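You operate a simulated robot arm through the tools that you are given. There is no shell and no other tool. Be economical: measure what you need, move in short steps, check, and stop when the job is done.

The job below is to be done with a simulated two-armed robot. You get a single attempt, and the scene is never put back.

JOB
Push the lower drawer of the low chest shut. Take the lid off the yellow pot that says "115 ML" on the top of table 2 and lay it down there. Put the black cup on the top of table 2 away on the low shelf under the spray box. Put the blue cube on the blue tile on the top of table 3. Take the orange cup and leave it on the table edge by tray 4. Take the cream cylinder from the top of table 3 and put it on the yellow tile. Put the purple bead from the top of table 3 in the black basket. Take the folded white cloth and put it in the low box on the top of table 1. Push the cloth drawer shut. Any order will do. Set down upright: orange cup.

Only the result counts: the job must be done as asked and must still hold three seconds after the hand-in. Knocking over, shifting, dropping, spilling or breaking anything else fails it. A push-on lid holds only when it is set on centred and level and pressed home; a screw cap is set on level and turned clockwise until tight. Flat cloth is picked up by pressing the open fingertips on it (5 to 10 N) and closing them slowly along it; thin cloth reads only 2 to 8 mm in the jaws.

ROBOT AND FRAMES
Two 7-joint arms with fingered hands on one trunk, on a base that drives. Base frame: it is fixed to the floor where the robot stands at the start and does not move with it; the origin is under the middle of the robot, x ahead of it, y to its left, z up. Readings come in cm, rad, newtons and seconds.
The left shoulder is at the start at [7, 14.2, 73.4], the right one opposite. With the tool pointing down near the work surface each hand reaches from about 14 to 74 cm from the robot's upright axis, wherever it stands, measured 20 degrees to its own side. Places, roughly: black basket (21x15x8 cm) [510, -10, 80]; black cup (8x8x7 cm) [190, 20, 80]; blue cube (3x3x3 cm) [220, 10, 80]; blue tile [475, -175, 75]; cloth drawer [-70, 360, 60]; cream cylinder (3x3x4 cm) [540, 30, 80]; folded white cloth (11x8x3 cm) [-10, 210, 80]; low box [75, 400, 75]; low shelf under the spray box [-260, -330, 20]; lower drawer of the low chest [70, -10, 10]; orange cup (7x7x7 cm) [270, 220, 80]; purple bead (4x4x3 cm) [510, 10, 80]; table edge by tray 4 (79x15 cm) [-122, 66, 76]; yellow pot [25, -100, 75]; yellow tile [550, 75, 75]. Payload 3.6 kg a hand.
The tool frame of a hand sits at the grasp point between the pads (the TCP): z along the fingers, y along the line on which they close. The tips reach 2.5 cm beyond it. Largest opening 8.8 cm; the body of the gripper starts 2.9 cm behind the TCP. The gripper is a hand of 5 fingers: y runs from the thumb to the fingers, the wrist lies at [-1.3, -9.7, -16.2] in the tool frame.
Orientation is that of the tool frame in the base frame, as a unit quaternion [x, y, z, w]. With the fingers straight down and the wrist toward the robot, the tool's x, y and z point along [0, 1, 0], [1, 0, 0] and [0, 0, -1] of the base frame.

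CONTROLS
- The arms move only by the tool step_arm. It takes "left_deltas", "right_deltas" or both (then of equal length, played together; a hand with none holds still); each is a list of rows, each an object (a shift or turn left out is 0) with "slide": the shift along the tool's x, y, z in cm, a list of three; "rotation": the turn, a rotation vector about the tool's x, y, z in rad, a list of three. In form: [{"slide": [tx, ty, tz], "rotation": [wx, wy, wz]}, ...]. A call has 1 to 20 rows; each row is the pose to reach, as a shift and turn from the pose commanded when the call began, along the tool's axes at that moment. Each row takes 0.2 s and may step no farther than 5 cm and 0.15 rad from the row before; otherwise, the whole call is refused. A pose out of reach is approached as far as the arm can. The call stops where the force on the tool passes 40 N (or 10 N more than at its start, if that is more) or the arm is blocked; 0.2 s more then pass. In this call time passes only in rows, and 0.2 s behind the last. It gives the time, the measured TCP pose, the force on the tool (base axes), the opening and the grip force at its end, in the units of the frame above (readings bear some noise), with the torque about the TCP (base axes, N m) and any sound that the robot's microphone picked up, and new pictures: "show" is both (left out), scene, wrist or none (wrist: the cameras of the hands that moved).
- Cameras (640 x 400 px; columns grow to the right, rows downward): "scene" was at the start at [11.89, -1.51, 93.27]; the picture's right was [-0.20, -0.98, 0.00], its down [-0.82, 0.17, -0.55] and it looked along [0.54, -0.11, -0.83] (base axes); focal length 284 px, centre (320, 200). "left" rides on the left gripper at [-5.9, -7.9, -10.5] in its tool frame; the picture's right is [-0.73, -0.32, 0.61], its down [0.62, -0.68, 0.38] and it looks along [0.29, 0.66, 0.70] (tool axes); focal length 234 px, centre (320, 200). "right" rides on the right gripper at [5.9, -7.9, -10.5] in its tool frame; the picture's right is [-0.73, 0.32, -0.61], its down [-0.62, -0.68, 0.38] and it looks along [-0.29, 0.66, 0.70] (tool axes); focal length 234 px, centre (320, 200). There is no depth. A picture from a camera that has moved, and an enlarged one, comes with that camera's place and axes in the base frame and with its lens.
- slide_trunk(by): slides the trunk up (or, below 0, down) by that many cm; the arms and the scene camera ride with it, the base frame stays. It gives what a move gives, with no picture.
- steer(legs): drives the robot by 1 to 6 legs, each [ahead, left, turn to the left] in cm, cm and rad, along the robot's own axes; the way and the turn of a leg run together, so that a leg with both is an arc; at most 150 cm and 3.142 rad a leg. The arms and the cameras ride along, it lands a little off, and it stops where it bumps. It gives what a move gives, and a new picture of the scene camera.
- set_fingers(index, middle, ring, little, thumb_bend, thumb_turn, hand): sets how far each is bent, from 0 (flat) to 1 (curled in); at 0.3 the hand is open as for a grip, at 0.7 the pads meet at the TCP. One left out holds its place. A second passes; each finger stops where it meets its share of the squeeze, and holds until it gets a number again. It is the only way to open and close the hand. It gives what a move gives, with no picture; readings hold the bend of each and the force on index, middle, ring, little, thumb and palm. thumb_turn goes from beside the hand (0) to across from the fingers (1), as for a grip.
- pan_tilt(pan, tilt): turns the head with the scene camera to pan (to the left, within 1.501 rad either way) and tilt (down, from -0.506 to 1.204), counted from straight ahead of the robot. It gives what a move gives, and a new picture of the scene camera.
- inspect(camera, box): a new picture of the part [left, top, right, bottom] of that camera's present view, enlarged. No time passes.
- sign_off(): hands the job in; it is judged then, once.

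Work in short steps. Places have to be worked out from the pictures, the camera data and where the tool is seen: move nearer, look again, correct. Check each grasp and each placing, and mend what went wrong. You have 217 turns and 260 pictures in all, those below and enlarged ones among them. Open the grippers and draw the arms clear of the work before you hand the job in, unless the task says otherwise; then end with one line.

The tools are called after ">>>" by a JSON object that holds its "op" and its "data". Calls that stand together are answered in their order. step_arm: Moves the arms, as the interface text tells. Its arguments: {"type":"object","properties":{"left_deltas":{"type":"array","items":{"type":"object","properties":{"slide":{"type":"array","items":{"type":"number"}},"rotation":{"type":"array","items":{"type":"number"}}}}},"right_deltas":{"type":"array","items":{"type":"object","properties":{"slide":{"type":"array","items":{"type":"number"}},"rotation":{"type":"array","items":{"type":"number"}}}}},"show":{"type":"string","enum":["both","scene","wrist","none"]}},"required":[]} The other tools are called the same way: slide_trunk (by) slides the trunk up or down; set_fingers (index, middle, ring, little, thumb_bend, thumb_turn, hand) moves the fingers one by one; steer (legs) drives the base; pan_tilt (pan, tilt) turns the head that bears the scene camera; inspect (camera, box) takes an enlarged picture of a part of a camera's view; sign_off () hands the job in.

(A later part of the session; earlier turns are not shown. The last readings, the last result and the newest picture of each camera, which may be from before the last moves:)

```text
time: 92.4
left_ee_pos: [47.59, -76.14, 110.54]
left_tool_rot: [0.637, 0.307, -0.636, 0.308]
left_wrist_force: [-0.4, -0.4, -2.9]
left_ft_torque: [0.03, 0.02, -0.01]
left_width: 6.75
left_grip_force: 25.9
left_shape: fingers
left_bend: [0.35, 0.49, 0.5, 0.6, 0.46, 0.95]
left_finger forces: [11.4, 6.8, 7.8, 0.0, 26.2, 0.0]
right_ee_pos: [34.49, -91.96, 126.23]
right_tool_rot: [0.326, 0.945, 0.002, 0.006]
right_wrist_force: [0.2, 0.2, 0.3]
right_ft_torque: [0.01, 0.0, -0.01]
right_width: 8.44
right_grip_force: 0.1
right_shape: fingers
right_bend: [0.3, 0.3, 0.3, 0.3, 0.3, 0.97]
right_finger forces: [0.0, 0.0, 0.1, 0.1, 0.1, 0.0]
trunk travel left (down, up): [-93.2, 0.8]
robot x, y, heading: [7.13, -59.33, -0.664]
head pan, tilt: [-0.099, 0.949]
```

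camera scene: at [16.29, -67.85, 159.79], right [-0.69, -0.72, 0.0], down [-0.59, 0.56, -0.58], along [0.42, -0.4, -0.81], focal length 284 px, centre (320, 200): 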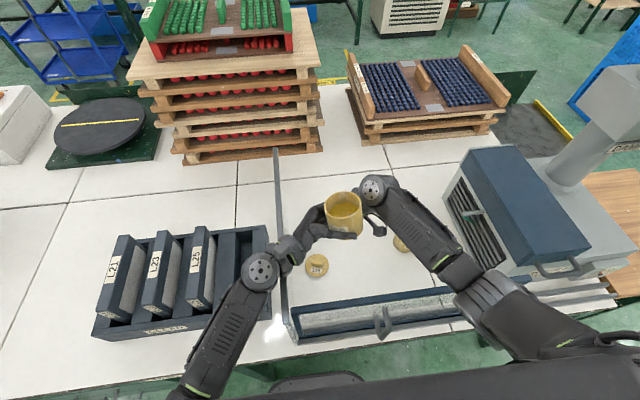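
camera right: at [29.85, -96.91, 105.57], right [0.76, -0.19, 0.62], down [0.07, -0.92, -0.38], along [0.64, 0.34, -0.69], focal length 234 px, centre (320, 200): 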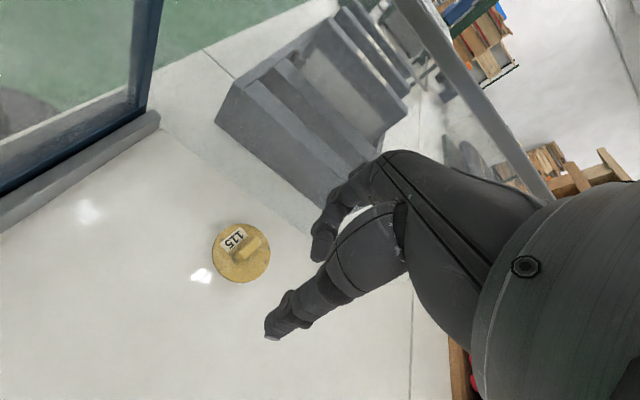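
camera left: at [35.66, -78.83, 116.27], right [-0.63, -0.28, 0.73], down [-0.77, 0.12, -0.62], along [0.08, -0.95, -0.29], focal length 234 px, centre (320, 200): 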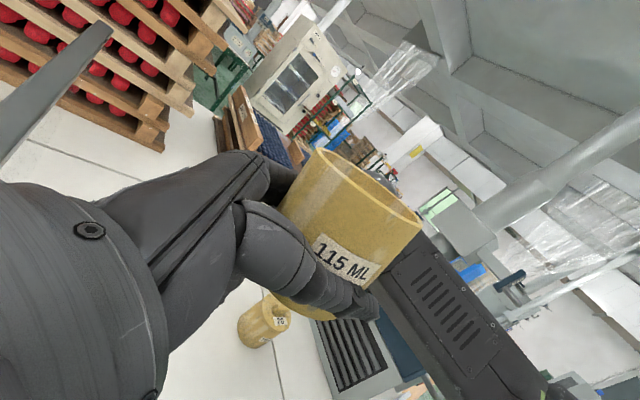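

Right hand is up at z 126. I bring the pot under it.

>>> {"op": "step_arm", "data": {"left_deltas": [{"slide": [0, 0, 4]}, {"slide": [0, 0, 8]}, {"slide": [0, 0, 12]}, {"slide": [0, 0, 16]}, {"slide": [0, -0.5, 19.6]}]}}

>>> {"op": "inspect", "data": {"camera": "right", "box": [180, 120, 420, 340]}}

```text
time: 93.6
left_ee_pos: [34.83, -91.35, 109.97]
left_tool_rot: [0.637, 0.308, -0.636, 0.308]
left_wrist_force: [-0.3, 0.3, -3.6]
left_ft_torque: [0.03, -0.02, 0.01]
left_width: 6.72
left_grip_force: 26.1
left_shape: fingers
left_bend: [0.35, 0.49, 0.5, 0.6, 0.46, 0.95]
left_finger forces: [11.3, 6.6, 7.8, 0.0, 25.9, 0.0]
right_ee_pos: [34.33, -92.14, 126.23]
right_tool_rot: [0.327, 0.945, 0.002, 0.007]
right_wrist_force: [-0.6, -0.9, -0.1]
right_ft_torque: [-0.01, 0.0, 0.03]
right_width: 8.46
right_grip_force: 0.1
right_shape: fingers
right_bend: [0.3, 0.3, 0.3, 0.3, 0.3, 0.97]
right_finger forces: [0.0, 0.0, 0.1, 0.0, 0.0, 0.1]
trunk travel left (down, up): [-93.2, 0.8]
robot x, y, heading: [7.08, -59.25, -0.665]
head pan, tilt: [-0.099, 0.949]
camera scene: at [16.16, -67.87, 159.79], right [-0.69, -0.72, 0.0], down [-0.59, 0.56, -0.58], along [0.42, -0.4, -0.81], focal length 284 px, centre (320, 200)
camera left: at [35.21, -78.2, 115.8], right [-0.63, -0.28, 0.73], down [-0.77, 0.12, -0.62], along [0.08, -0.95, -0.29], focal length 234 px, centre (320, 200)
```

scene: 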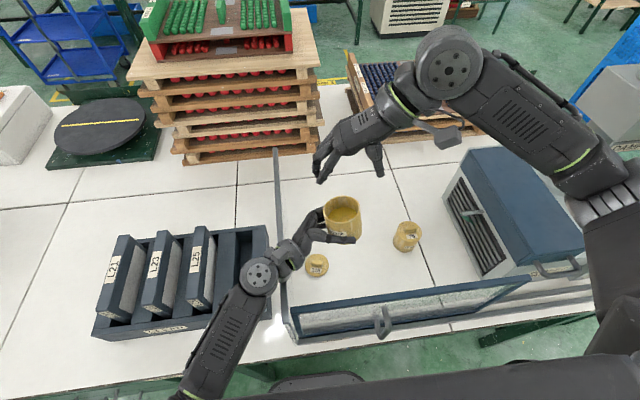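
left: 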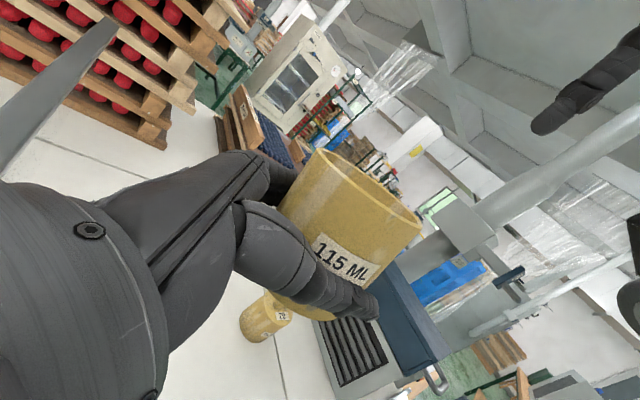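

```text
1.82 times, centred on (300, 230) of right
camera zoom: at [24.84, -94.7, 136.5], right [0.76, -0.19, 0.62], down [0.08, -0.92, -0.38], along [0.64, 0.34, -0.69], focal length 426 px, centre (356, 146)
```

zoom: 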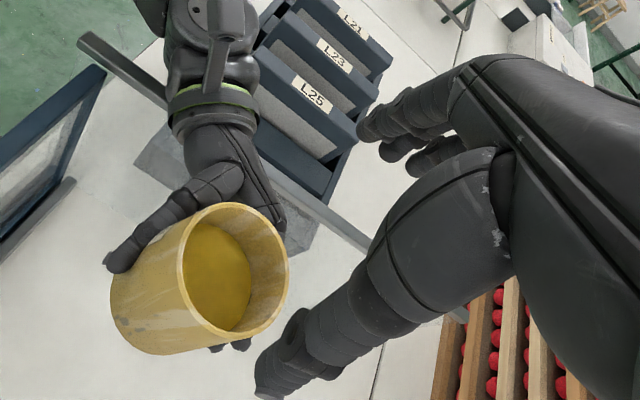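

The rim is nearly centred under the right hand, at about (34.9,-92.0,115). I descend to just around it.

>>> {"op": "step_arm", "data": {"right_deltas": [{"slide": [-0.4, 0.4, 3]}, {"slide": [-0.4, 0.4, 6]}, {"slide": [-0.4, 0.4, 8]}, {"slide": [-0.4, 0.4, 9.3]}], "show": "none"}}

>>> {"op": "inspect", "data": {"camera": "right", "box": [180, 120, 420, 340]}}

>>> {"op": "inspect", "data": {"camera": "left", "box": [200, 60, 520, 320]}}

```text
time: 94.6
left_ee_pos: [35.03, -91.28, 109.96]
left_tool_rot: [-0.637, -0.307, 0.637, -0.308]
left_wrist_force: [-0.4, -0.2, -3.8]
left_ft_torque: [0.01, -0.03, -0.01]
left_width: 6.72
left_grip_force: 25.8
left_shape: fingers
left_bend: [0.35, 0.49, 0.5, 0.6, 0.46, 0.95]
left_finger forces: [11.3, 6.7, 7.9, 0.0, 25.8, 0.1]
right_ee_pos: [35.13, -91.98, 117.02]
right_tool_rot: [0.327, 0.945, 0.001, 0.006]
right_wrist_force: [-0.2, -0.1, 0.0]
right_ft_torque: [-0.02, -0.04, 0.02]
right_width: 8.47
right_grip_force: 0.0
right_shape: fingers
right_bend: [0.3, 0.3, 0.3, 0.3, 0.3, 0.97]
right_finger forces: [0.0, 0.0, 0.0, 0.0, 0.1, 0.0]
trunk travel left (down, up): [-93.2, 0.8]
robot x, y, heading: [6.93, -59.76, -0.672]
head pan, tilt: [-0.099, 0.949]
```

```text
1.82 times, centred on (300, 230) of right
camera zoom: at [25.63, -94.54, 127.31], right [0.76, -0.19, 0.62], down [0.07, -0.92, -0.38], along [0.64, 0.34, -0.69], focal length 426 px, centre (356, 146)
```

zoom: 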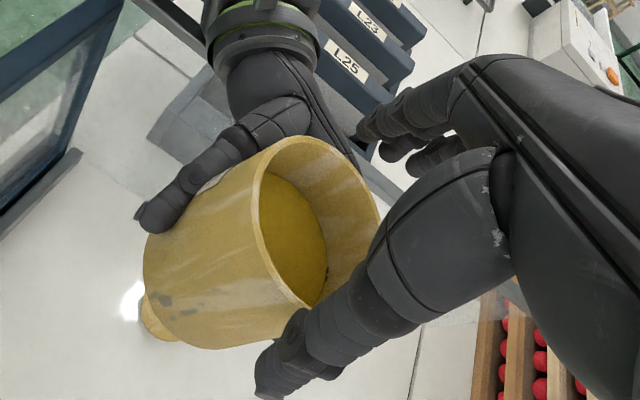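

```text
1.54 times, centred on (360, 190) of left
camera zoom: at [35.36, -78.06, 115.79], right [-0.63, -0.28, 0.73], down [-0.77, 0.12, -0.62], along [0.08, -0.95, -0.29], focal length 360 px, centre (258, 215)
```

zoom: 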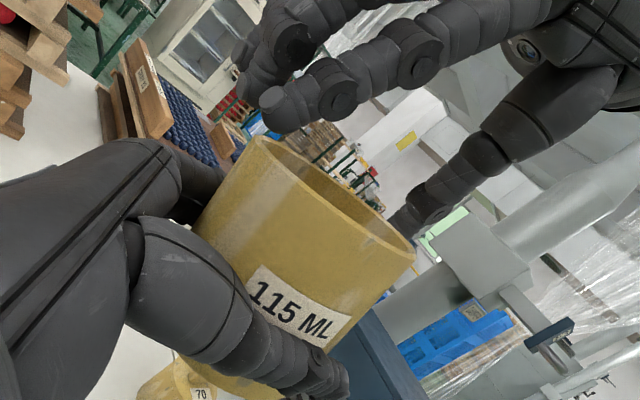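

Fingers are around the rim. I go down 2 cm more and close the right hand.

>>> {"op": "step_arm", "data": {"right_deltas": [{"slide": [0, 0, 1]}, {"slide": [0, 0, 2]}], "show": "none"}}

>>> {"op": "set_fingers", "data": {"hand": "right", "index": 0.6, "middle": 0.6, "ring": 0.6, "little": 0.6, "thumb_bend": 0.6}}

>>> {"op": "inspect", "data": {"camera": "left", "box": [200, 60, 520, 320]}}

>>> {"op": "inspect", "data": {"camera": "right", "box": [180, 120, 420, 340]}}

```text
time: 95.2
left_ee_pos: [35.12, -91.28, 109.96]
left_tool_rot: [0.637, 0.307, -0.636, 0.308]
left_wrist_force: [-0.2, 0.1, -3.3]
left_ft_torque: [0.01, 0.0, -0.01]
left_width: 6.72
left_grip_force: 26.4
left_shape: fingers
left_bend: [0.35, 0.49, 0.5, 0.6, 0.46, 0.95]
left_finger forces: [11.4, 6.7, 7.7, 0.0, 25.7, 0.0]
right_ee_pos: [35.08, -91.8, 115.0]
right_tool_rot: [0.326, 0.945, 0.002, 0.006]
right_wrist_force: [0.1, -0.7, -0.3]
right_ft_torque: [0.02, 0.0, 0.01]
right_width: 8.46
right_grip_force: 0.0
right_shape: fingers
right_bend: [0.3, 0.3, 0.3, 0.3, 0.3, 0.97]
right_finger forces: [0.0, 0.1, 0.0, 0.0, 0.0, 0.1]
trunk travel left (down, up): [-93.2, 0.8]
robot x, y, heading: [7.38, -59.52, -0.667]
head pan, tilt: [-0.099, 0.949]
```

```text
time: 96.2
left_ee_pos: [34.95, -91.21, 110.0]
left_tool_rot: [-0.636, -0.308, 0.637, -0.308]
left_wrist_force: [-5.9, -6.5, -5.8]
left_ft_torque: [0.04, -0.05, -0.09]
left_width: 6.67
left_grip_force: 25.8
left_shape: fingers
left_bend: [0.35, 0.5, 0.5, 0.6, 0.46, 0.95]
left_finger forces: [10.7, 6.6, 8.9, 0.1, 26.3, 0.0]
right_ee_pos: [35.11, -91.82, 115.09]
right_tool_rot: [0.326, 0.945, 0.002, 0.006]
right_wrist_force: [6.3, 6.4, 3.3]
right_ft_torque: [0.35, -0.29, 0.0]
right_width: 6.31
right_grip_force: 18.5
right_shape: fingers
right_bend: [0.37, 0.46, 0.53, 0.6, 0.44, 0.99]
right_finger forces: [11.5, 7.2, 4.0, 0.1, 13.9, 0.0]
trunk travel left (down, up): [-93.2, 0.8]
robot x, y, heading: [6.86, -59.68, -0.668]
head pan, tilt: [-0.099, 0.949]
```

```text
1.54 times, centred on (360, 190) of left
camera zoom: at [35.32, -78.07, 115.79], right [-0.63, -0.28, 0.73], down [-0.77, 0.12, -0.62], along [0.08, -0.95, -0.29], focal length 360 px, centre (258, 215)
```

zoom: 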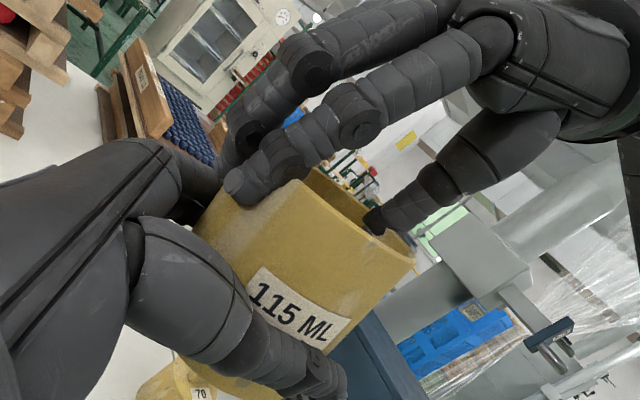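

```text
1.82 times, centred on (300, 230) of right
camera zoom: at [25.54, -94.42, 125.37], right [0.76, -0.19, 0.62], down [0.08, -0.92, -0.38], along [0.64, 0.34, -0.69], focal length 426 px, centre (356, 146)
```

zoom: 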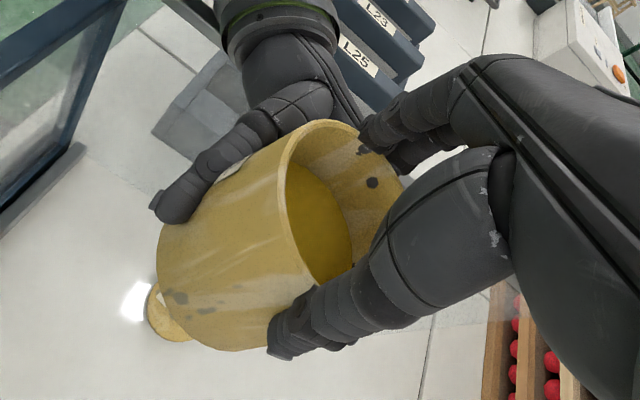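

The right hand holds the rim at 18 N. I open the left hand and check that the pot stays.

>>> {"op": "set_fingers", "data": {"hand": "left", "index": 0.25, "middle": 0.3, "ring": 0.3, "little": 0.3, "thumb_bend": 0.25}}

>>> {"op": "step_arm", "data": {"left_deltas": [{"slide": [0, 0, -3]}, {"slide": [0, 0, -7]}, {"slide": [0, 0, -11]}, {"slide": [0, 0, -15]}, {"slide": [0, -2, -19]}, {"slide": [0, -4, -23]}]}}

```text
time: 97.2
left_ee_pos: [35.0, -91.25, 109.72]
left_tool_rot: [-0.636, -0.308, 0.637, -0.308]
left_wrist_force: [-0.6, 0.1, -0.1]
left_ft_torque: [0.03, -0.01, 0.0]
left_width: 9.4
left_grip_force: 0.2
left_shape: fingers
left_bend: [0.25, 0.3, 0.3, 0.3, 0.25, 0.97]
left_finger forces: [0.0, 0.1, 0.0, 0.0, 0.0, 0.1]
right_ee_pos: [35.02, -91.86, 114.94]
right_tool_rot: [0.326, 0.945, 0.002, 0.006]
right_wrist_force: [-0.3, 0.1, 0.0]
right_ft_torque: [0.05, -0.05, -0.04]
right_width: 6.34
right_grip_force: 17.0
right_shape: fingers
right_bend: [0.39, 0.48, 0.55, 0.6, 0.43, 0.99]
right_finger forces: [8.0, 5.8, 3.3, 0.0, 17.1, 0.0]
trunk travel left (down, up): [-93.2, 0.8]
robot x, y, heading: [7.04, -59.57, -0.665]
head pan, tilt: [-0.099, 0.949]
```

```text
time: 98.6
left_ee_pos: [45.9, -70.37, 110.05]
left_tool_rot: [-0.636, -0.308, 0.637, -0.308]
left_wrist_force: [-0.2, 0.2, -0.1]
left_ft_torque: [0.01, -0.01, 0.01]
left_width: 9.4
left_grip_force: 0.1
left_shape: fingers
left_bend: [0.25, 0.3, 0.3, 0.3, 0.25, 0.97]
left_finger forces: [0.1, 0.0, 0.0, 0.0, 0.1, 0.0]
right_ee_pos: [35.08, -91.78, 115.2]
right_tool_rot: [0.327, 0.945, 0.002, 0.007]
right_wrist_force: [-0.6, 0.5, -0.4]
right_ft_torque: [0.04, -0.05, -0.01]
right_width: 6.3
right_grip_force: 17.0
right_shape: fingers
right_bend: [0.39, 0.48, 0.55, 0.6, 0.43, 0.99]
right_finger forces: [8.1, 5.8, 3.3, 0.0, 17.0, 0.1]
trunk travel left (down, up): [-93.2, 0.8]
robot x, y, heading: [6.83, -59.2, -0.664]
head pan, tilt: [-0.099, 0.949]
camera scene: at [16.22, -67.56, 159.81], right [-0.69, -0.72, 0.0], down [-0.59, 0.56, -0.58], along [0.42, -0.4, -0.81], focal length 284 px, centre (320, 200)
camera left: at [46.22, -57.13, 115.95], right [-0.63, -0.27, 0.73], down [-0.77, 0.12, -0.62], along [0.08, -0.95, -0.29], focal length 234 px, centre (320, 200)
```

scene: 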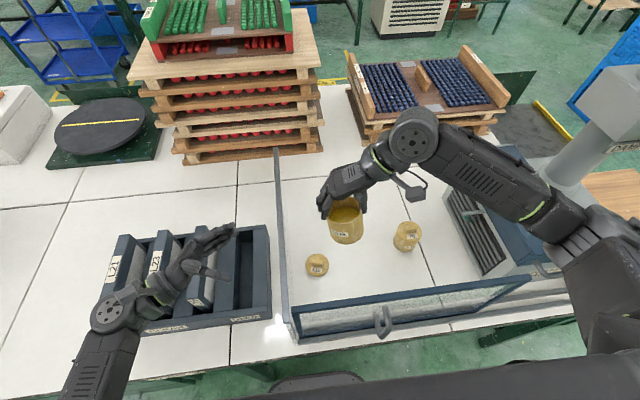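
left: 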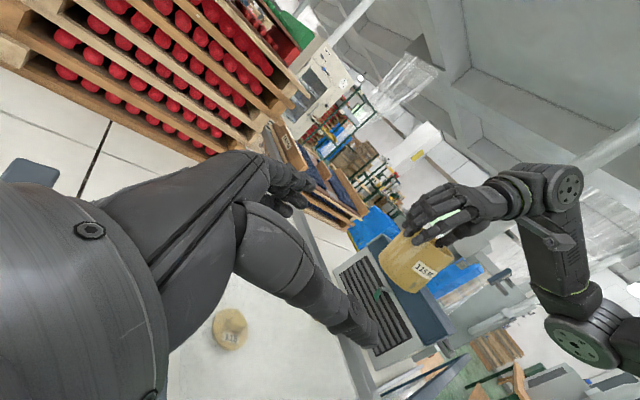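

The pot is held firmly. I move it over its original place and lower most of the way.

>>> {"op": "step_arm", "data": {"right_deltas": [{"slide": [-1, -3, 0]}, {"slide": [-2.2, -6.9, 1]}, {"slide": [-2.2, -6.9, 5]}, {"slide": [-2.2, -6.9, 10]}, {"slide": [-2.2, -6.9, 15]}, {"slide": [-2.2, -6.9, 20]}, {"slide": [-2.2, -6.9, 24]}, {"slide": [-2.2, -6.9, 27]}]}}

```text
time: 100.4
left_ee_pos: [46.01, -70.42, 110.01]
left_tool_rot: [-0.637, -0.307, 0.637, -0.308]
left_wrist_force: [0.4, -0.5, 0.6]
left_ft_torque: [-0.01, 0.02, 0.02]
left_width: 9.41
left_grip_force: 0.1
left_shape: fingers
left_bend: [0.25, 0.3, 0.3, 0.3, 0.25, 0.97]
left_finger forces: [0.0, 0.1, 0.1, 0.0, 0.0, 0.0]
right_ee_pos: [32.93, -98.65, 87.95]
right_tool_rot: [0.327, 0.945, 0.002, 0.006]
right_wrist_force: [-1.1, -0.5, 0.7]
right_ft_torque: [0.01, 0.0, -0.04]
right_width: 6.3
right_grip_force: 17.2
right_shape: fingers
right_bend: [0.4, 0.48, 0.55, 0.6, 0.43, 0.99]
right_finger forces: [7.9, 6.1, 3.5, 0.1, 17.0, 0.1]
trunk travel left (down, up): [-93.2, 0.8]
robot x, y, heading: [7.23, -59.68, -0.663]
head pan, tilt: [-0.099, 0.949]
camera scene: at [16.32, -67.74, 159.79], right [-0.69, -0.72, 0.0], down [-0.59, 0.56, -0.58], along [0.42, -0.4, -0.81], focal length 284 px, centre (320, 200)
camera right: at [23.48, -101.3, 98.44], right [0.76, -0.19, 0.62], down [0.08, -0.92, -0.38], along [0.64, 0.34, -0.69], focal length 234 px, centre (320, 200)
```

scene: 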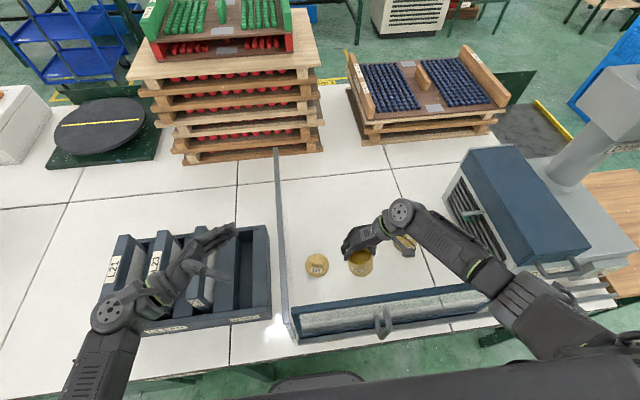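
right: 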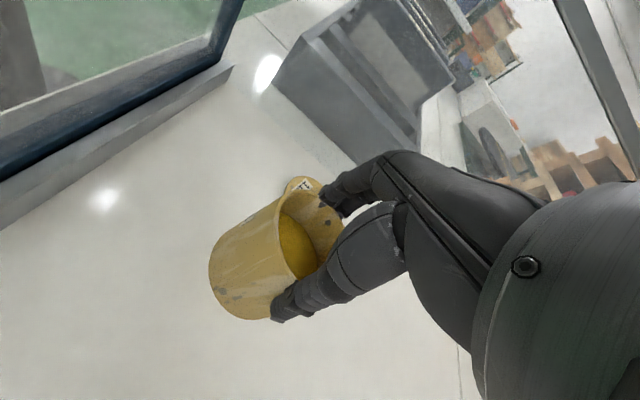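

I lower slowly until the pot's base touches.

>>> {"op": "step_arm", "data": {"right_deltas": [{"slide": [0, 0, 1]}, {"slide": [0, 0, 2]}, {"slide": [0, 0, 2.7]}, {"slide": [0, 0, 3.3]}, {"slide": [0, 0, 3.8]}], "show": "wrist"}}

```text
time: 101.6
left_ee_pos: [45.81, -70.38, 110.17]
left_tool_rot: [-0.637, -0.307, 0.637, -0.308]
left_wrist_force: [-0.3, 0.1, 1.0]
left_ft_torque: [-0.01, -0.02, 0.04]
left_width: 9.41
left_grip_force: 0.1
left_shape: fingers
left_bend: [0.25, 0.3, 0.3, 0.3, 0.25, 0.97]
left_finger forces: [0.0, 0.0, 0.0, 0.0, 0.0, 0.1]
right_ee_pos: [32.94, -98.6, 84.28]
right_tool_rot: [0.326, 0.945, 0.003, 0.007]
right_wrist_force: [-0.8, -0.6, 4.4]
right_ft_torque: [0.0, -0.03, 0.03]
right_width: 6.29
right_grip_force: 17.3
right_shape: fingers
right_bend: [0.4, 0.48, 0.55, 0.6, 0.43, 0.99]
right_finger forces: [7.6, 5.5, 3.2, 0.0, 18.0, 0.1]
trunk travel left (down, up): [-93.2, 0.8]
robot x, y, heading: [7.36, -59.21, -0.669]
head pan, tilt: [-0.099, 0.949]
camera right: at [23.35, -101.13, 94.58], right [0.76, -0.19, 0.62], down [0.08, -0.92, -0.38], along [0.64, 0.34, -0.69], focal length 234 px, centre (320, 200)
```

right: 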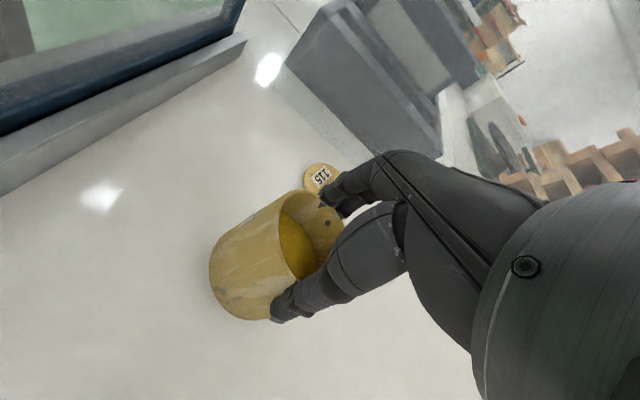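

First contact at 4 N. I press a little more to set it flat.

>>> {"op": "step_arm", "data": {"right_deltas": [{"slide": [0, 0, 0.3]}, {"slide": [0, 0, 0.6]}], "show": "none"}}

>>> {"op": "inspect", "data": {"camera": "right", "box": [180, 120, 420, 340]}}

>>> {"op": "inspect", "data": {"camera": "scene", "box": [290, 200, 430, 300]}}

```text
time: 102.2
left_ee_pos: [45.58, -70.22, 110.22]
left_tool_rot: [0.637, 0.306, -0.636, 0.309]
left_wrist_force: [-0.7, 0.7, -0.6]
left_ft_torque: [-0.01, 0.01, 0.03]
left_width: 9.44
left_grip_force: 0.0
left_shape: fingers
left_bend: [0.25, 0.3, 0.3, 0.3, 0.25, 0.97]
left_finger forces: [0.1, 0.0, 0.0, 0.0, 0.0, 0.0]
right_ee_pos: [32.73, -98.72, 83.92]
right_tool_rot: [0.326, 0.945, 0.002, 0.008]
right_wrist_force: [-5.3, -3.0, 24.3]
right_ft_torque: [-0.01, -0.02, -0.07]
right_width: 6.4
right_grip_force: 18.1
right_shape: fingers
right_bend: [0.4, 0.48, 0.56, 0.6, 0.44, 0.98]
right_finger forces: [7.3, 4.7, 2.6, 0.1, 22.2, 0.0]
trunk travel left (down, up): [-93.2, 0.8]
robot x, y, heading: [6.71, -59.45, -0.666]
head pan, tilt: [-0.099, 0.949]
```

```text
1.82 times, centred on (300, 230) of right
camera zoom: at [23.13, -101.15, 94.15], right [0.76, -0.19, 0.62], down [0.08, -0.92, -0.38], along [0.65, 0.34, -0.69], focal length 426 px, centre (356, 146)
```

zoom: 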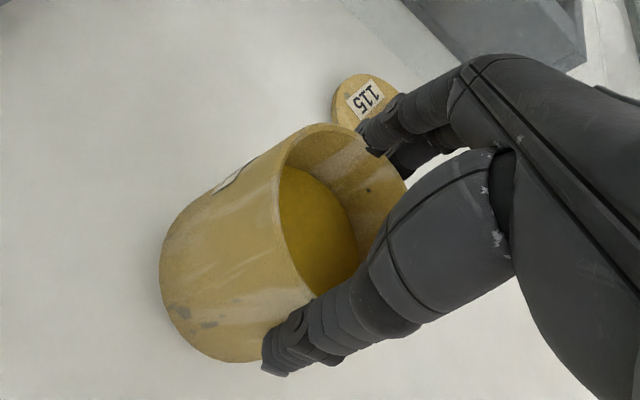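

```text
4.00 times, centred on (360, 250) of scene
camera zoom: at [15.86, -67.45, 159.86], right [-0.69, -0.72, 0.0], down [-0.58, 0.56, -0.58], along [0.42, -0.41, -0.81], focal length 1135 px, centre (160, 0)
```

zoom: 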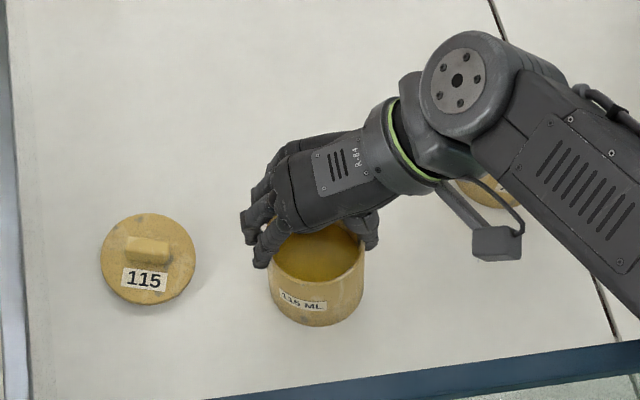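

It is seated upright. I ease off, open, and rise straight up.

>>> {"op": "step_arm", "data": {"right_deltas": [{"slide": [0, 0, -0.3]}], "show": "none"}}

>>> {"op": "set_fingers", "data": {"hand": "right", "index": 0.27, "middle": 0.27, "ring": 0.27, "little": 0.27, "thumb_bend": 0.27}}

>>> {"op": "step_arm", "data": {"right_deltas": [{"slide": [0, 0, -2]}, {"slide": [0, 0, -4]}, {"slide": [0, 0, -8]}, {"slide": [0, 0, -12]}, {"slide": [0, 0, -17]}, {"slide": [0, 0, -22]}, {"slide": [0, 0, -27]}, {"slide": [0, 0, -32]}], "show": "scene"}}

```text
time: 102.6
left_ee_pos: [45.88, -70.33, 110.18]
left_tool_rot: [0.637, 0.308, -0.636, 0.308]
left_wrist_force: [-0.1, 0.2, 0.9]
left_ft_torque: [-0.03, 0.0, -0.03]
left_width: 9.41
left_grip_force: 0.0
left_shape: fingers
left_bend: [0.25, 0.3, 0.3, 0.3, 0.25, 0.97]
left_finger forces: [0.1, 0.1, 0.0, 0.0, 0.0, 0.0]
right_ee_pos: [32.92, -98.6, 84.05]
right_tool_rot: [0.327, 0.945, 0.002, 0.005]
right_wrist_force: [-2.7, -2.1, 10.7]
right_ft_torque: [0.06, -0.05, 0.01]
right_width: 6.4
right_grip_force: 17.0
right_shape: fingers
right_bend: [0.4, 0.48, 0.56, 0.6, 0.44, 0.99]
right_finger forces: [7.4, 5.2, 3.1, 0.0, 18.9, 0.1]
trunk travel left (down, up): [-93.2, 0.8]
robot x, y, heading: [7.32, -59.4, -0.663]
head pan, tilt: [-0.099, 0.949]
```

```text
time: 103.6
left_ee_pos: [45.93, -70.44, 109.98]
left_tool_rot: [0.637, 0.307, -0.636, 0.309]
left_wrist_force: [-0.4, 0.6, -0.7]
left_ft_torque: [0.0, 0.01, -0.03]
left_width: 9.39
left_grip_force: 0.0
left_shape: fingers
left_bend: [0.25, 0.3, 0.3, 0.3, 0.25, 0.97]
left_finger forces: [0.0, 0.0, 0.1, 0.0, 0.1, 0.1]
right_ee_pos: [32.92, -98.66, 83.92]
right_tool_rot: [0.325, 0.946, 0.001, 0.007]
right_wrist_force: [-0.7, -1.2, 0.8]
right_ft_torque: [-0.02, 0.01, 0.01]
right_width: 9.02
right_grip_force: 0.0
right_shape: fingers
right_bend: [0.27, 0.27, 0.27, 0.27, 0.27, 0.97]
right_finger forces: [0.0, 0.0, 0.0, 0.1, 0.0, 0.0]
trunk travel left (down, up): [-93.2, 0.8]
robot x, y, heading: [6.67, -59.43, -0.661]
head pan, tilt: [-0.099, 0.949]
```

```text
time: 105.4
left_ee_pos: [45.92, -70.52, 110.07]
left_tool_rot: [-0.637, -0.308, 0.637, -0.308]
left_wrist_force: [-0.6, 0.9, 0.0]
left_ft_torque: [0.02, 0.01, 0.01]
left_width: 9.4
left_grip_force: 0.0
left_shape: fingers
left_bend: [0.25, 0.3, 0.3, 0.3, 0.25, 0.97]
left_finger forces: [0.0, 0.0, 0.0, 0.0, 0.0, 0.0]
right_ee_pos: [32.8, -98.58, 115.89]
right_tool_rot: [0.327, 0.945, 0.002, 0.005]
right_wrist_force: [0.3, 0.6, 0.4]
right_ft_torque: [0.02, 0.04, -0.02]
right_width: 9.03
right_grip_force: 0.0
right_shape: fingers
right_bend: [0.27, 0.27, 0.27, 0.27, 0.27, 0.97]
right_finger forces: [0.1, 0.0, 0.1, 0.0, 0.0, 0.0]
trunk travel left (down, up): [-93.2, 0.8]
robot x, y, heading: [7.02, -59.63, -0.667]
head pan, tilt: [-0.099, 0.949]
camera scene: at [16.25, -67.67, 159.79], right [-0.69, -0.72, 0.0], down [-0.59, 0.56, -0.58], along [0.42, -0.4, -0.81], focal length 284 px, centre (320, 200)
```

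scene: 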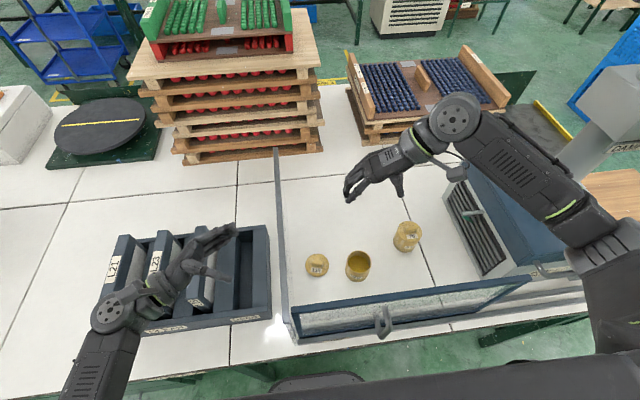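

Pot and lid are both standing fine. I back off and bring both hands back to a fingers-down travel pose.

>>> {"op": "steer", "data": {"legs": [[-50, 0, 0]]}}

>>> {"op": "step_arm", "data": {"right_deltas": [{"slide": [0, 0, 0], "rotation": [0, 0, 0.143]}, {"slide": [0, 0, 0], "rotation": [0, 0, 0.286]}, {"slide": [0, 0, 0], "rotation": [0, 0, 0.428]}, {"slide": [0, 0, 0], "rotation": [0, 0, 0.571]}, {"slide": [1, 0, 0], "rotation": [0, 0, 0.714]}, {"slide": [2, 0, 0], "rotation": [0, 0, 0.857]}, {"slide": [3, 0, 0], "rotation": [0, 0, 1.0]}, {"slide": [4, -1, 0], "rotation": [0, 0, 1.142]}, {"slide": [5, -2, 0], "rotation": [0, 0, 1.285]}, {"slide": [6, -3, 0], "rotation": [0, 0, 1.428]}, {"slide": [7, -4, 0], "rotation": [0, 0, 1.571]}], "left_deltas": [{"rotation": [0, 0.143, 0]}, {"rotation": [0, 0.286, 0]}, {"rotation": [0, 0.428, 0]}, {"rotation": [0, 0.571, 0]}, {"rotation": [0, 0.714, 0]}, {"rotation": [0, 0.857, 0]}, {"rotation": [0, 1.0, 0]}, {"rotation": [0, 1.142, 0]}, {"rotation": [0, 1.285, 0]}, {"rotation": [0, 1.428, 0]}, {"rotation": [0, 1.571, 0]}], "show": "none"}}

>>> {"op": "pan_tilt", "data": {"pan": 0.75, "tilt": 0.35}}

```text
time: 108.3
left_ee_pos: [6.8, -39.56, 109.89]
left_tool_rot: [-0.634, -0.313, 0.635, -0.312]
left_wrist_force: [-0.7, -0.2, 0.1]
left_ft_torque: [0.03, -0.02, 0.01]
left_width: 9.41
left_grip_force: 0.1
left_shape: fingers
left_bend: [0.25, 0.3, 0.3, 0.3, 0.25, 0.97]
left_finger forces: [0.0, 0.1, 0.0, 0.1, 0.1, 0.0]
right_ee_pos: [-5.84, -67.9, 115.8]
right_tool_rot: [0.319, 0.948, 0.003, 0.005]
right_wrist_force: [0.2, -0.6, -0.3]
right_ft_torque: [0.02, -0.01, 0.0]
right_width: 9.02
right_grip_force: 0.1
right_shape: fingers
right_bend: [0.27, 0.27, 0.27, 0.27, 0.27, 0.97]
right_finger forces: [0.1, 0.1, 0.0, 0.1, 0.1, 0.1]
trunk travel left (down, up): [-93.2, 0.8]
robot x, y, heading: [-32.09, -28.96, -0.648]
head pan, tilt: [-0.099, 0.949]
camera scene: at [-22.78, -37.21, 159.78], right [-0.68, -0.73, 0.0], down [-0.59, 0.56, -0.58], along [0.42, -0.4, -0.81], focal length 284 px, centre (320, 200)
```

scene: 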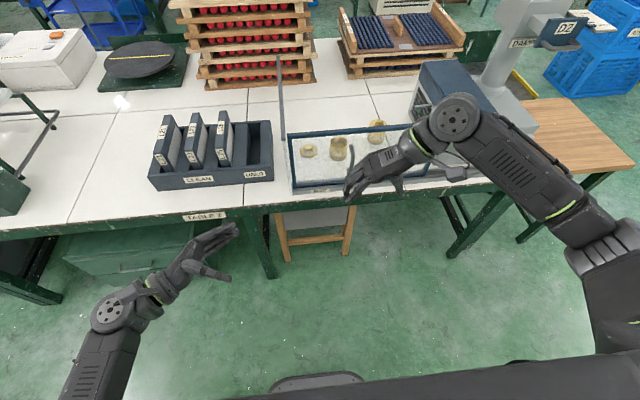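

```text
time: 110.7
left_ee_pos: [6.21, -40.15, 109.98]
left_tool_rot: [0.899, 0.438, -0.028, 0.008]
left_wrist_force: [0.0, 1.5, -0.6]
left_ft_torque: [0.01, -0.01, -0.01]
left_width: 9.41
left_grip_force: 0.1
left_shape: fingers
left_bend: [0.25, 0.3, 0.3, 0.3, 0.25, 0.98]
left_finger forces: [0.0, 0.0, 0.1, 0.0, 0.0, 0.0]
left hand out of reach, approached as far as the arm can: row 11
right_ee_pos: [-12.1, -68.07, 114.92]
right_tool_rot: [0.896, 0.444, 0.005, 0.003]
right_wrist_force: [-0.1, -0.7, 0.1]
right_ft_torque: [0.0, 0.01, -0.01]
right_width: 9.02
right_grip_force: 0.0
right_shape: fingers
right_bend: [0.27, 0.27, 0.27, 0.27, 0.27, 0.97]
right_finger forces: [0.0, 0.1, 0.0, 0.0, 0.0, 0.0]
right hand out of reach, approached as far as the arm can: row 10, 11
trunk travel left (down, up): [-93.2, 0.8]
robot x, y, heading: [-31.86, -29.13, -0.65]
head pan, tilt: [-0.099, 0.949]
```

```text
time: 111.9
left_ee_pos: [6.0, -40.15, 109.91]
left_tool_rot: [0.9, 0.434, -0.029, 0.008]
left_wrist_force: [-0.7, 0.1, -0.7]
left_ft_torque: [0.01, 0.0, 0.02]
left_width: 9.41
left_grip_force: 0.0
left_shape: fingers
left_bend: [0.25, 0.3, 0.3, 0.3, 0.25, 0.98]
left_finger forces: [0.0, 0.1, 0.1, 0.0, 0.1, 0.0]
right_ee_pos: [-12.23, -68.03, 114.93]
right_tool_rot: [0.896, 0.444, 0.005, 0.002]
right_wrist_force: [-1.1, 0.3, -1.2]
right_ft_torque: [0.01, 0.01, 0.0]
right_width: 9.02
right_grip_force: 0.2
right_shape: fingers
right_bend: [0.27, 0.27, 0.27, 0.27, 0.27, 0.97]
right_finger forces: [0.1, 0.0, 0.1, 0.1, 0.1, 0.0]
trunk travel left (down, up): [-93.2, 0.8]
robot x, y, heading: [-32.15, -28.85, -0.649]
head pan, tilt: [0.75, 0.351]
camera scene: at [-18.89, -31.24, 164.91], right [0.1, -1.0, 0.0], down [-0.34, -0.03, -0.94], along [0.93, 0.09, -0.34], focal length 284 px, centre (320, 200)
```

scene: 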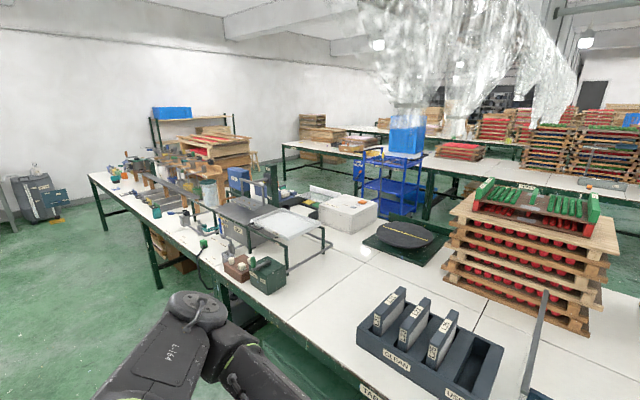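

I zoom in around where the black cup and blue cube should be.

>>> {"op": "inspect", "data": {"camera": "scene", "box": [230, 155, 390, 255]}}

>>> {"op": "inspect", "data": {"camera": "scene", "box": [70, 130, 260, 250]}}

```text
4.00 times, centred on (310, 205) of scene
camera zoom: at [-18.89, -31.24, 164.91], right [0.1, -1.0, 0.0], down [-0.34, -0.03, -0.94], along [0.93, 0.09, -0.34], focal length 1135 px, centre (360, 180)
```

zoom: 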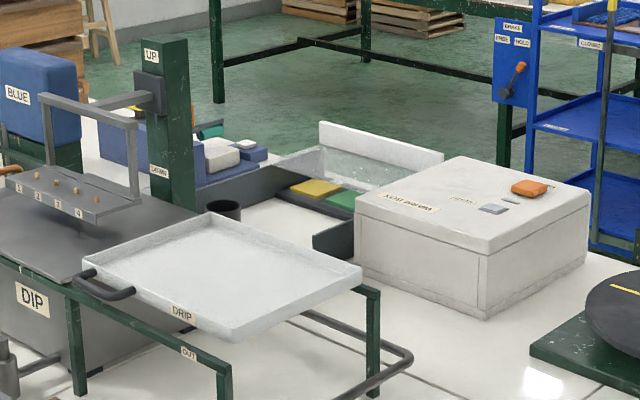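

```text
3.33 times, centred on (165, 190) of scene
camera zoom: at [-18.89, -31.24, 164.91], right [0.1, -1.0, 0.0], down [-0.34, -0.03, -0.94], along [0.93, 0.09, -0.34], focal length 946 px, centre (837, 233)
```

zoom: 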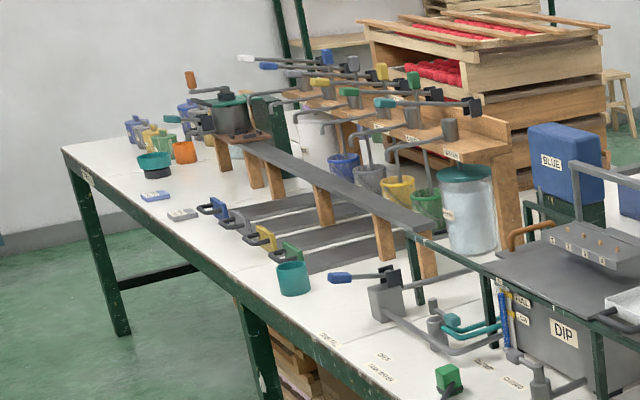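

The black cup is behind the DRIP tray near the rear edge, and the orange cup is at the far left end. I look left and back along the aisle before driving there.

>>> {"op": "pan_tilt", "data": {"pan": 1.5, "tilt": 0.3}}

>>> {"op": "slide_trunk", "data": {"by": -14}}

```text
time: 113.0
left_ee_pos: [5.79, -40.07, 109.92]
left_tool_rot: [0.9, 0.435, -0.029, 0.008]
left_wrist_force: [-0.3, -0.4, -0.5]
left_ft_torque: [0.0, -0.01, 0.02]
left_width: 9.4
left_grip_force: 0.0
left_shape: fingers
left_bend: [0.25, 0.3, 0.3, 0.3, 0.25, 0.98]
left_finger forces: [0.0, 0.0, 0.1, 0.0, 0.0, 0.0]
right_ee_pos: [-12.38, -67.9, 115.1]
right_tool_rot: [0.896, 0.445, 0.006, 0.003]
right_wrist_force: [-1.4, -1.0, -0.5]
right_ft_torque: [0.02, 0.0, 0.01]
right_width: 9.04
right_grip_force: 0.0
right_shape: fingers
right_bend: [0.27, 0.27, 0.27, 0.27, 0.27, 0.97]
right_finger forces: [0.0, 0.0, 0.0, 0.1, 0.1, 0.1]
trunk travel left (down, up): [-93.2, 0.8]
robot x, y, heading: [-31.86, -29.16, -0.649]
head pan, tilt: [1.499, 0.3]
camera scene: at [-22.03, -25.15, 165.39], right [0.75, -0.66, 0.0], down [-0.2, -0.22, -0.96], along [0.63, 0.72, -0.3], focal length 284 px, centre (320, 200)
```

scene: 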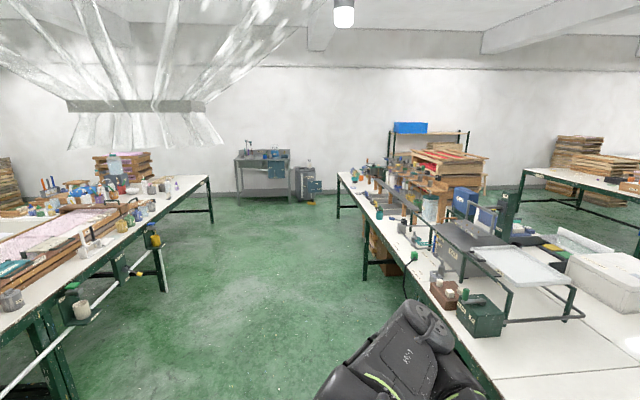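

```text
time: 114.7
left_ee_pos: [5.92, -40.15, 96.09]
left_tool_rot: [0.9, 0.434, -0.025, 0.009]
left_wrist_force: [-0.4, -0.4, 0.5]
left_ft_torque: [-0.03, -0.01, -0.04]
left_width: 9.41
left_grip_force: 0.0
left_shape: fingers
left_bend: [0.25, 0.3, 0.3, 0.3, 0.25, 0.98]
left_finger forces: [0.0, 0.2, 0.0, 0.0, 0.0, 0.0]
right_ee_pos: [-12.38, -67.89, 100.91]
right_tool_rot: [0.896, 0.444, 0.005, 0.003]
right_wrist_force: [-0.5, -1.2, -0.4]
right_ft_torque: [0.01, -0.01, 0.01]
right_width: 9.04
right_grip_force: 0.0
right_shape: fingers
right_bend: [0.27, 0.27, 0.27, 0.27, 0.27, 0.97]
right_finger forces: [0.0, 0.0, 0.0, 0.0, 0.1, 0.0]
trunk travel left (down, up): [-79.2, 14.8]
robot x, y, heading: [-32.0, -28.86, -0.651]
head pan, tilt: [1.499, 0.3]
```

The aisle between table 2 and table 1 is clear. I strafe left along table 2 toward the orange cup.

>>> {"op": "steer", "data": {"legs": [[0, 125, 0], [0, 125, 0], [0, 110, 0]]}}

>>> {"op": "pan_tilt", "data": {"pan": 0.1, "tilt": 0.6}}

```text
time: 132.0
left_ee_pos: [214.99, 251.42, 96.14]
left_tool_rot: [0.887, 0.462, -0.025, 0.009]
left_wrist_force: [0.3, 0.6, 0.4]
left_ft_torque: [0.0, -0.03, -0.03]
left_width: 9.4
left_grip_force: 0.0
left_shape: fingers
left_bend: [0.25, 0.3, 0.3, 0.3, 0.25, 0.98]
left_finger forces: [0.0, 0.0, 0.0, 0.0, 0.2, 0.0]
right_ee_pos: [198.48, 222.48, 100.98]
right_tool_rot: [0.882, 0.471, 0.006, 0.003]
right_wrist_force: [-0.7, 1.1, 0.7]
right_ft_torque: [0.01, 0.02, -0.04]
right_width: 9.05
right_grip_force: 0.1
right_shape: fingers
right_bend: [0.27, 0.27, 0.27, 0.27, 0.27, 0.97]
right_finger forces: [0.0, 0.0, 0.0, 0.1, 0.0, 0.0]
trunk travel left (down, up): [-79.2, 14.8]
robot x, y, heading: [176.08, 260.16, -0.591]
head pan, tilt: [1.499, 0.3]
camera scene: at [186.06, 264.57, 151.39], right [0.79, -0.61, 0.0], down [-0.18, -0.23, -0.96], along [0.59, 0.75, -0.3], focal length 284 px, centre (320, 200)
```

scene: 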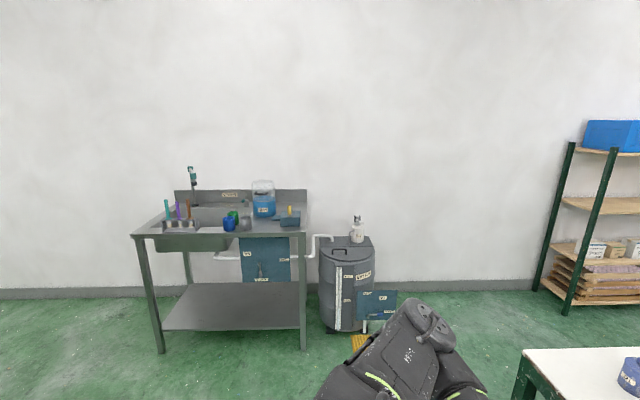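

```text
time: 133.5
left_ee_pos: [215.02, 251.36, 96.07]
left_tool_rot: [0.887, 0.461, -0.024, 0.009]
left_wrist_force: [-0.7, -0.6, -0.4]
left_ft_torque: [0.0, 0.0, 0.0]
left_width: 9.42
left_grip_force: 0.1
left_shape: fingers
left_bend: [0.25, 0.3, 0.3, 0.3, 0.25, 0.98]
left_finger forces: [0.1, 0.0, 0.0, 0.1, 0.0, 0.0]
right_ee_pos: [198.4, 222.32, 100.91]
right_tool_rot: [0.882, 0.471, 0.005, 0.003]
right_wrist_force: [-0.8, 0.9, -0.3]
right_ft_torque: [0.0, -0.04, 0.01]
right_width: 9.02
right_grip_force: 0.0
right_shape: fingers
right_bend: [0.27, 0.27, 0.27, 0.27, 0.27, 0.97]
right_finger forces: [0.0, 0.1, 0.1, 0.0, 0.1, 0.0]
trunk travel left (down, up): [-79.2, 14.8]
robot x, y, heading: [176.02, 260.07, -0.587]
head pan, tilt: [0.099, 0.6]
camera scene: at [188.13, 253.06, 148.64], right [-0.47, -0.88, 0.0], down [-0.5, 0.27, -0.83], along [0.73, -0.39, -0.56], focal length 284 px, centre (320, 200)
```

scene: 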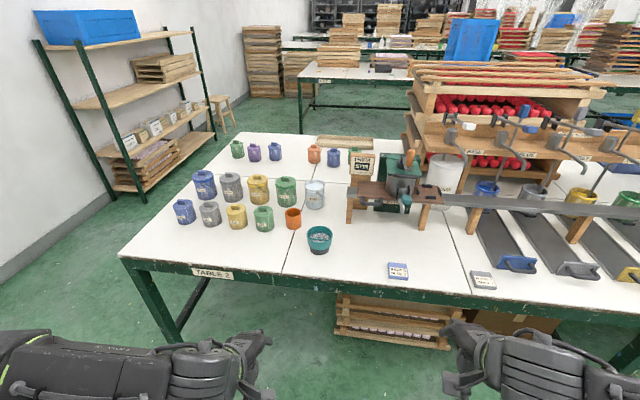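

The orange cup stands at about (271,220), 25 cm in from the edge. I drive 47 cm ahead so it comes within the left hand's reach.

>>> {"op": "steer", "data": {"legs": [[47, 0, 0]]}}

>>> {"op": "pan_tilt", "data": {"pan": 0.3, "tilt": 0.95}}

```text
time: 136.4
left_ee_pos: [255.43, 224.5, 95.92]
left_tool_rot: [0.886, 0.463, -0.025, 0.01]
left_wrist_force: [-0.8, -0.4, 0.3]
left_ft_torque: [0.03, 0.06, 0.01]
left_width: 9.42
left_grip_force: 0.1
left_shape: fingers
left_bend: [0.25, 0.3, 0.3, 0.3, 0.25, 0.98]
left_finger forces: [0.1, 0.0, 0.1, 0.0, 0.0, 0.1]
right_ee_pos: [238.97, 195.45, 100.92]
right_tool_rot: [0.881, 0.472, 0.005, 0.003]
right_wrist_force: [-0.9, 1.0, -0.1]
right_ft_torque: [0.0, 0.01, 0.0]
right_width: 9.03
right_grip_force: 0.1
right_shape: fingers
right_bend: [0.27, 0.27, 0.27, 0.27, 0.27, 0.97]
right_finger forces: [0.1, 0.0, 0.0, 0.0, 0.0, 0.0]
trunk travel left (down, up): [-79.2, 14.8]
robot x, y, heading: [216.55, 233.0, -0.589]
head pan, tilt: [0.099, 0.6]
camera scene: at [228.61, 226.1, 148.63], right [-0.47, -0.88, 0.0], down [-0.5, 0.27, -0.82], along [0.73, -0.39, -0.57], focal length 284 px, centre (320, 200)
```

scene: 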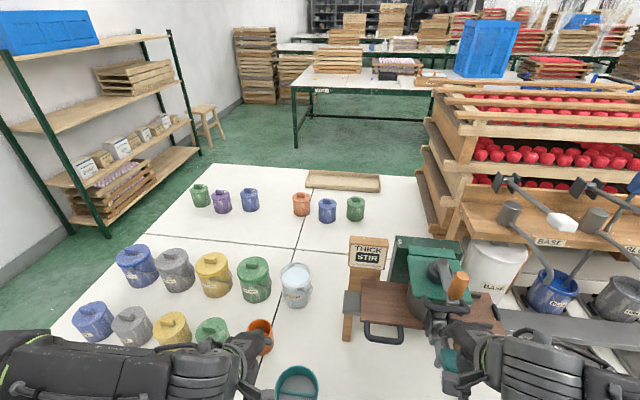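

```text
time: 137.2
left_ee_pos: [255.3, 224.68, 96.05]
left_tool_rot: [0.886, 0.463, -0.024, 0.01]
left_wrist_force: [0.4, -0.4, 0.8]
left_ft_torque: [0.02, 0.05, -0.02]
left_width: 9.43
left_grip_force: 0.0
left_shape: fingers
left_bend: [0.25, 0.3, 0.3, 0.3, 0.25, 0.98]
left_finger forces: [0.0, 0.0, 0.1, 0.1, 0.0, 0.0]
right_ee_pos: [238.79, 195.57, 100.98]
right_tool_rot: [0.881, 0.472, 0.006, 0.004]
right_wrist_force: [0.1, -0.7, -0.9]
right_ft_torque: [-0.02, -0.02, 0.02]
right_width: 9.02
right_grip_force: 0.1
right_shape: fingers
right_bend: [0.27, 0.27, 0.27, 0.27, 0.27, 0.97]
right_finger forces: [0.0, 0.0, 0.0, 0.0, 0.0, 0.0]
trunk travel left (down, up): [-79.2, 14.8]
robot x, y, heading: [216.55, 233.36, -0.581]
head pan, tilt: [0.3, 0.949]
camera scene: at [227.67, 228.25, 145.81], right [-0.28, -0.96, 0.0], down [-0.78, 0.23, -0.58], along [0.56, -0.17, -0.81], focal length 284 px, centre (320, 200)
```

scene: 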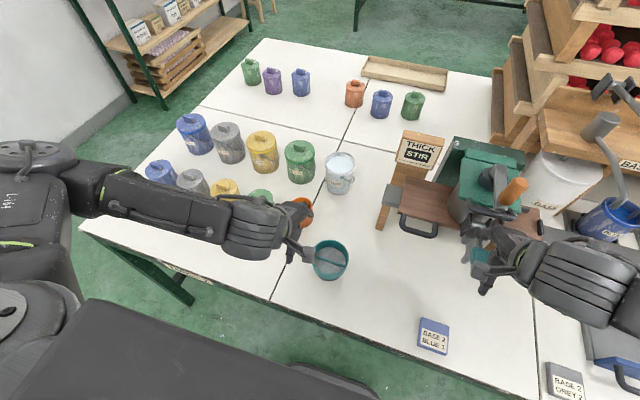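

I move the left hand over the cup at height and look with the wrist camera.

>>> {"op": "step_arm", "data": {"left_deltas": [{"slide": [2, 4, 0]}, {"slide": [4, 8, 0]}, {"slide": [5.8, 12, 0]}, {"slide": [5.8, 15, 0]}]}}

```text
time: 138.2
left_ee_pos: [271.25, 220.78, 95.67]
left_tool_rot: [0.886, 0.463, -0.024, 0.01]
left_wrist_force: [-1.0, -0.2, -0.2]
left_ft_torque: [0.0, 0.0, -0.01]
left_width: 9.44
left_grip_force: 0.1
left_shape: fingers
left_bend: [0.25, 0.3, 0.3, 0.3, 0.25, 0.98]
left_finger forces: [0.0, 0.0, 0.0, 0.0, 0.0, 0.1]
right_ee_pos: [238.91, 195.52, 100.99]
right_tool_rot: [0.881, 0.474, 0.006, 0.001]
right_wrist_force: [0.2, 0.6, 0.1]
right_ft_torque: [0.02, -0.02, 0.02]
right_width: 9.01
right_grip_force: 0.0
right_shape: fingers
right_bend: [0.27, 0.27, 0.27, 0.27, 0.27, 0.97]
right_finger forces: [0.0, 0.1, 0.0, 0.0, 0.1, 0.0]
trunk travel left (down, up): [-79.2, 14.8]
robot x, y, heading: [216.33, 233.15, -0.587]
head pan, tilt: [0.3, 0.949]
camera scene: at [227.77, 228.14, 145.79], right [-0.28, -0.96, 0.0], down [-0.78, 0.23, -0.58], along [0.56, -0.16, -0.81], focal length 284 px, centre (320, 200)
camera left: at [261.83, 220.87, 106.54], right [-0.7, -0.44, -0.57], down [-0.22, 0.88, -0.41], along [0.68, -0.17, -0.71], focal length 234 px, centre (320, 200)
```

scene: 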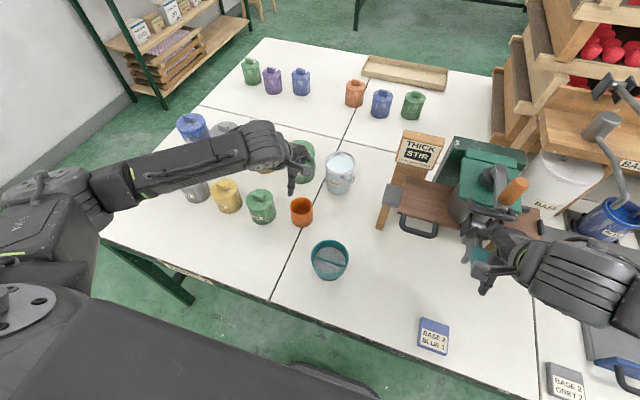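
left: 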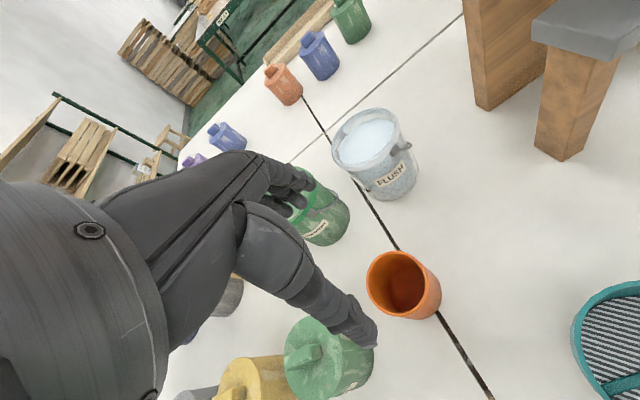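

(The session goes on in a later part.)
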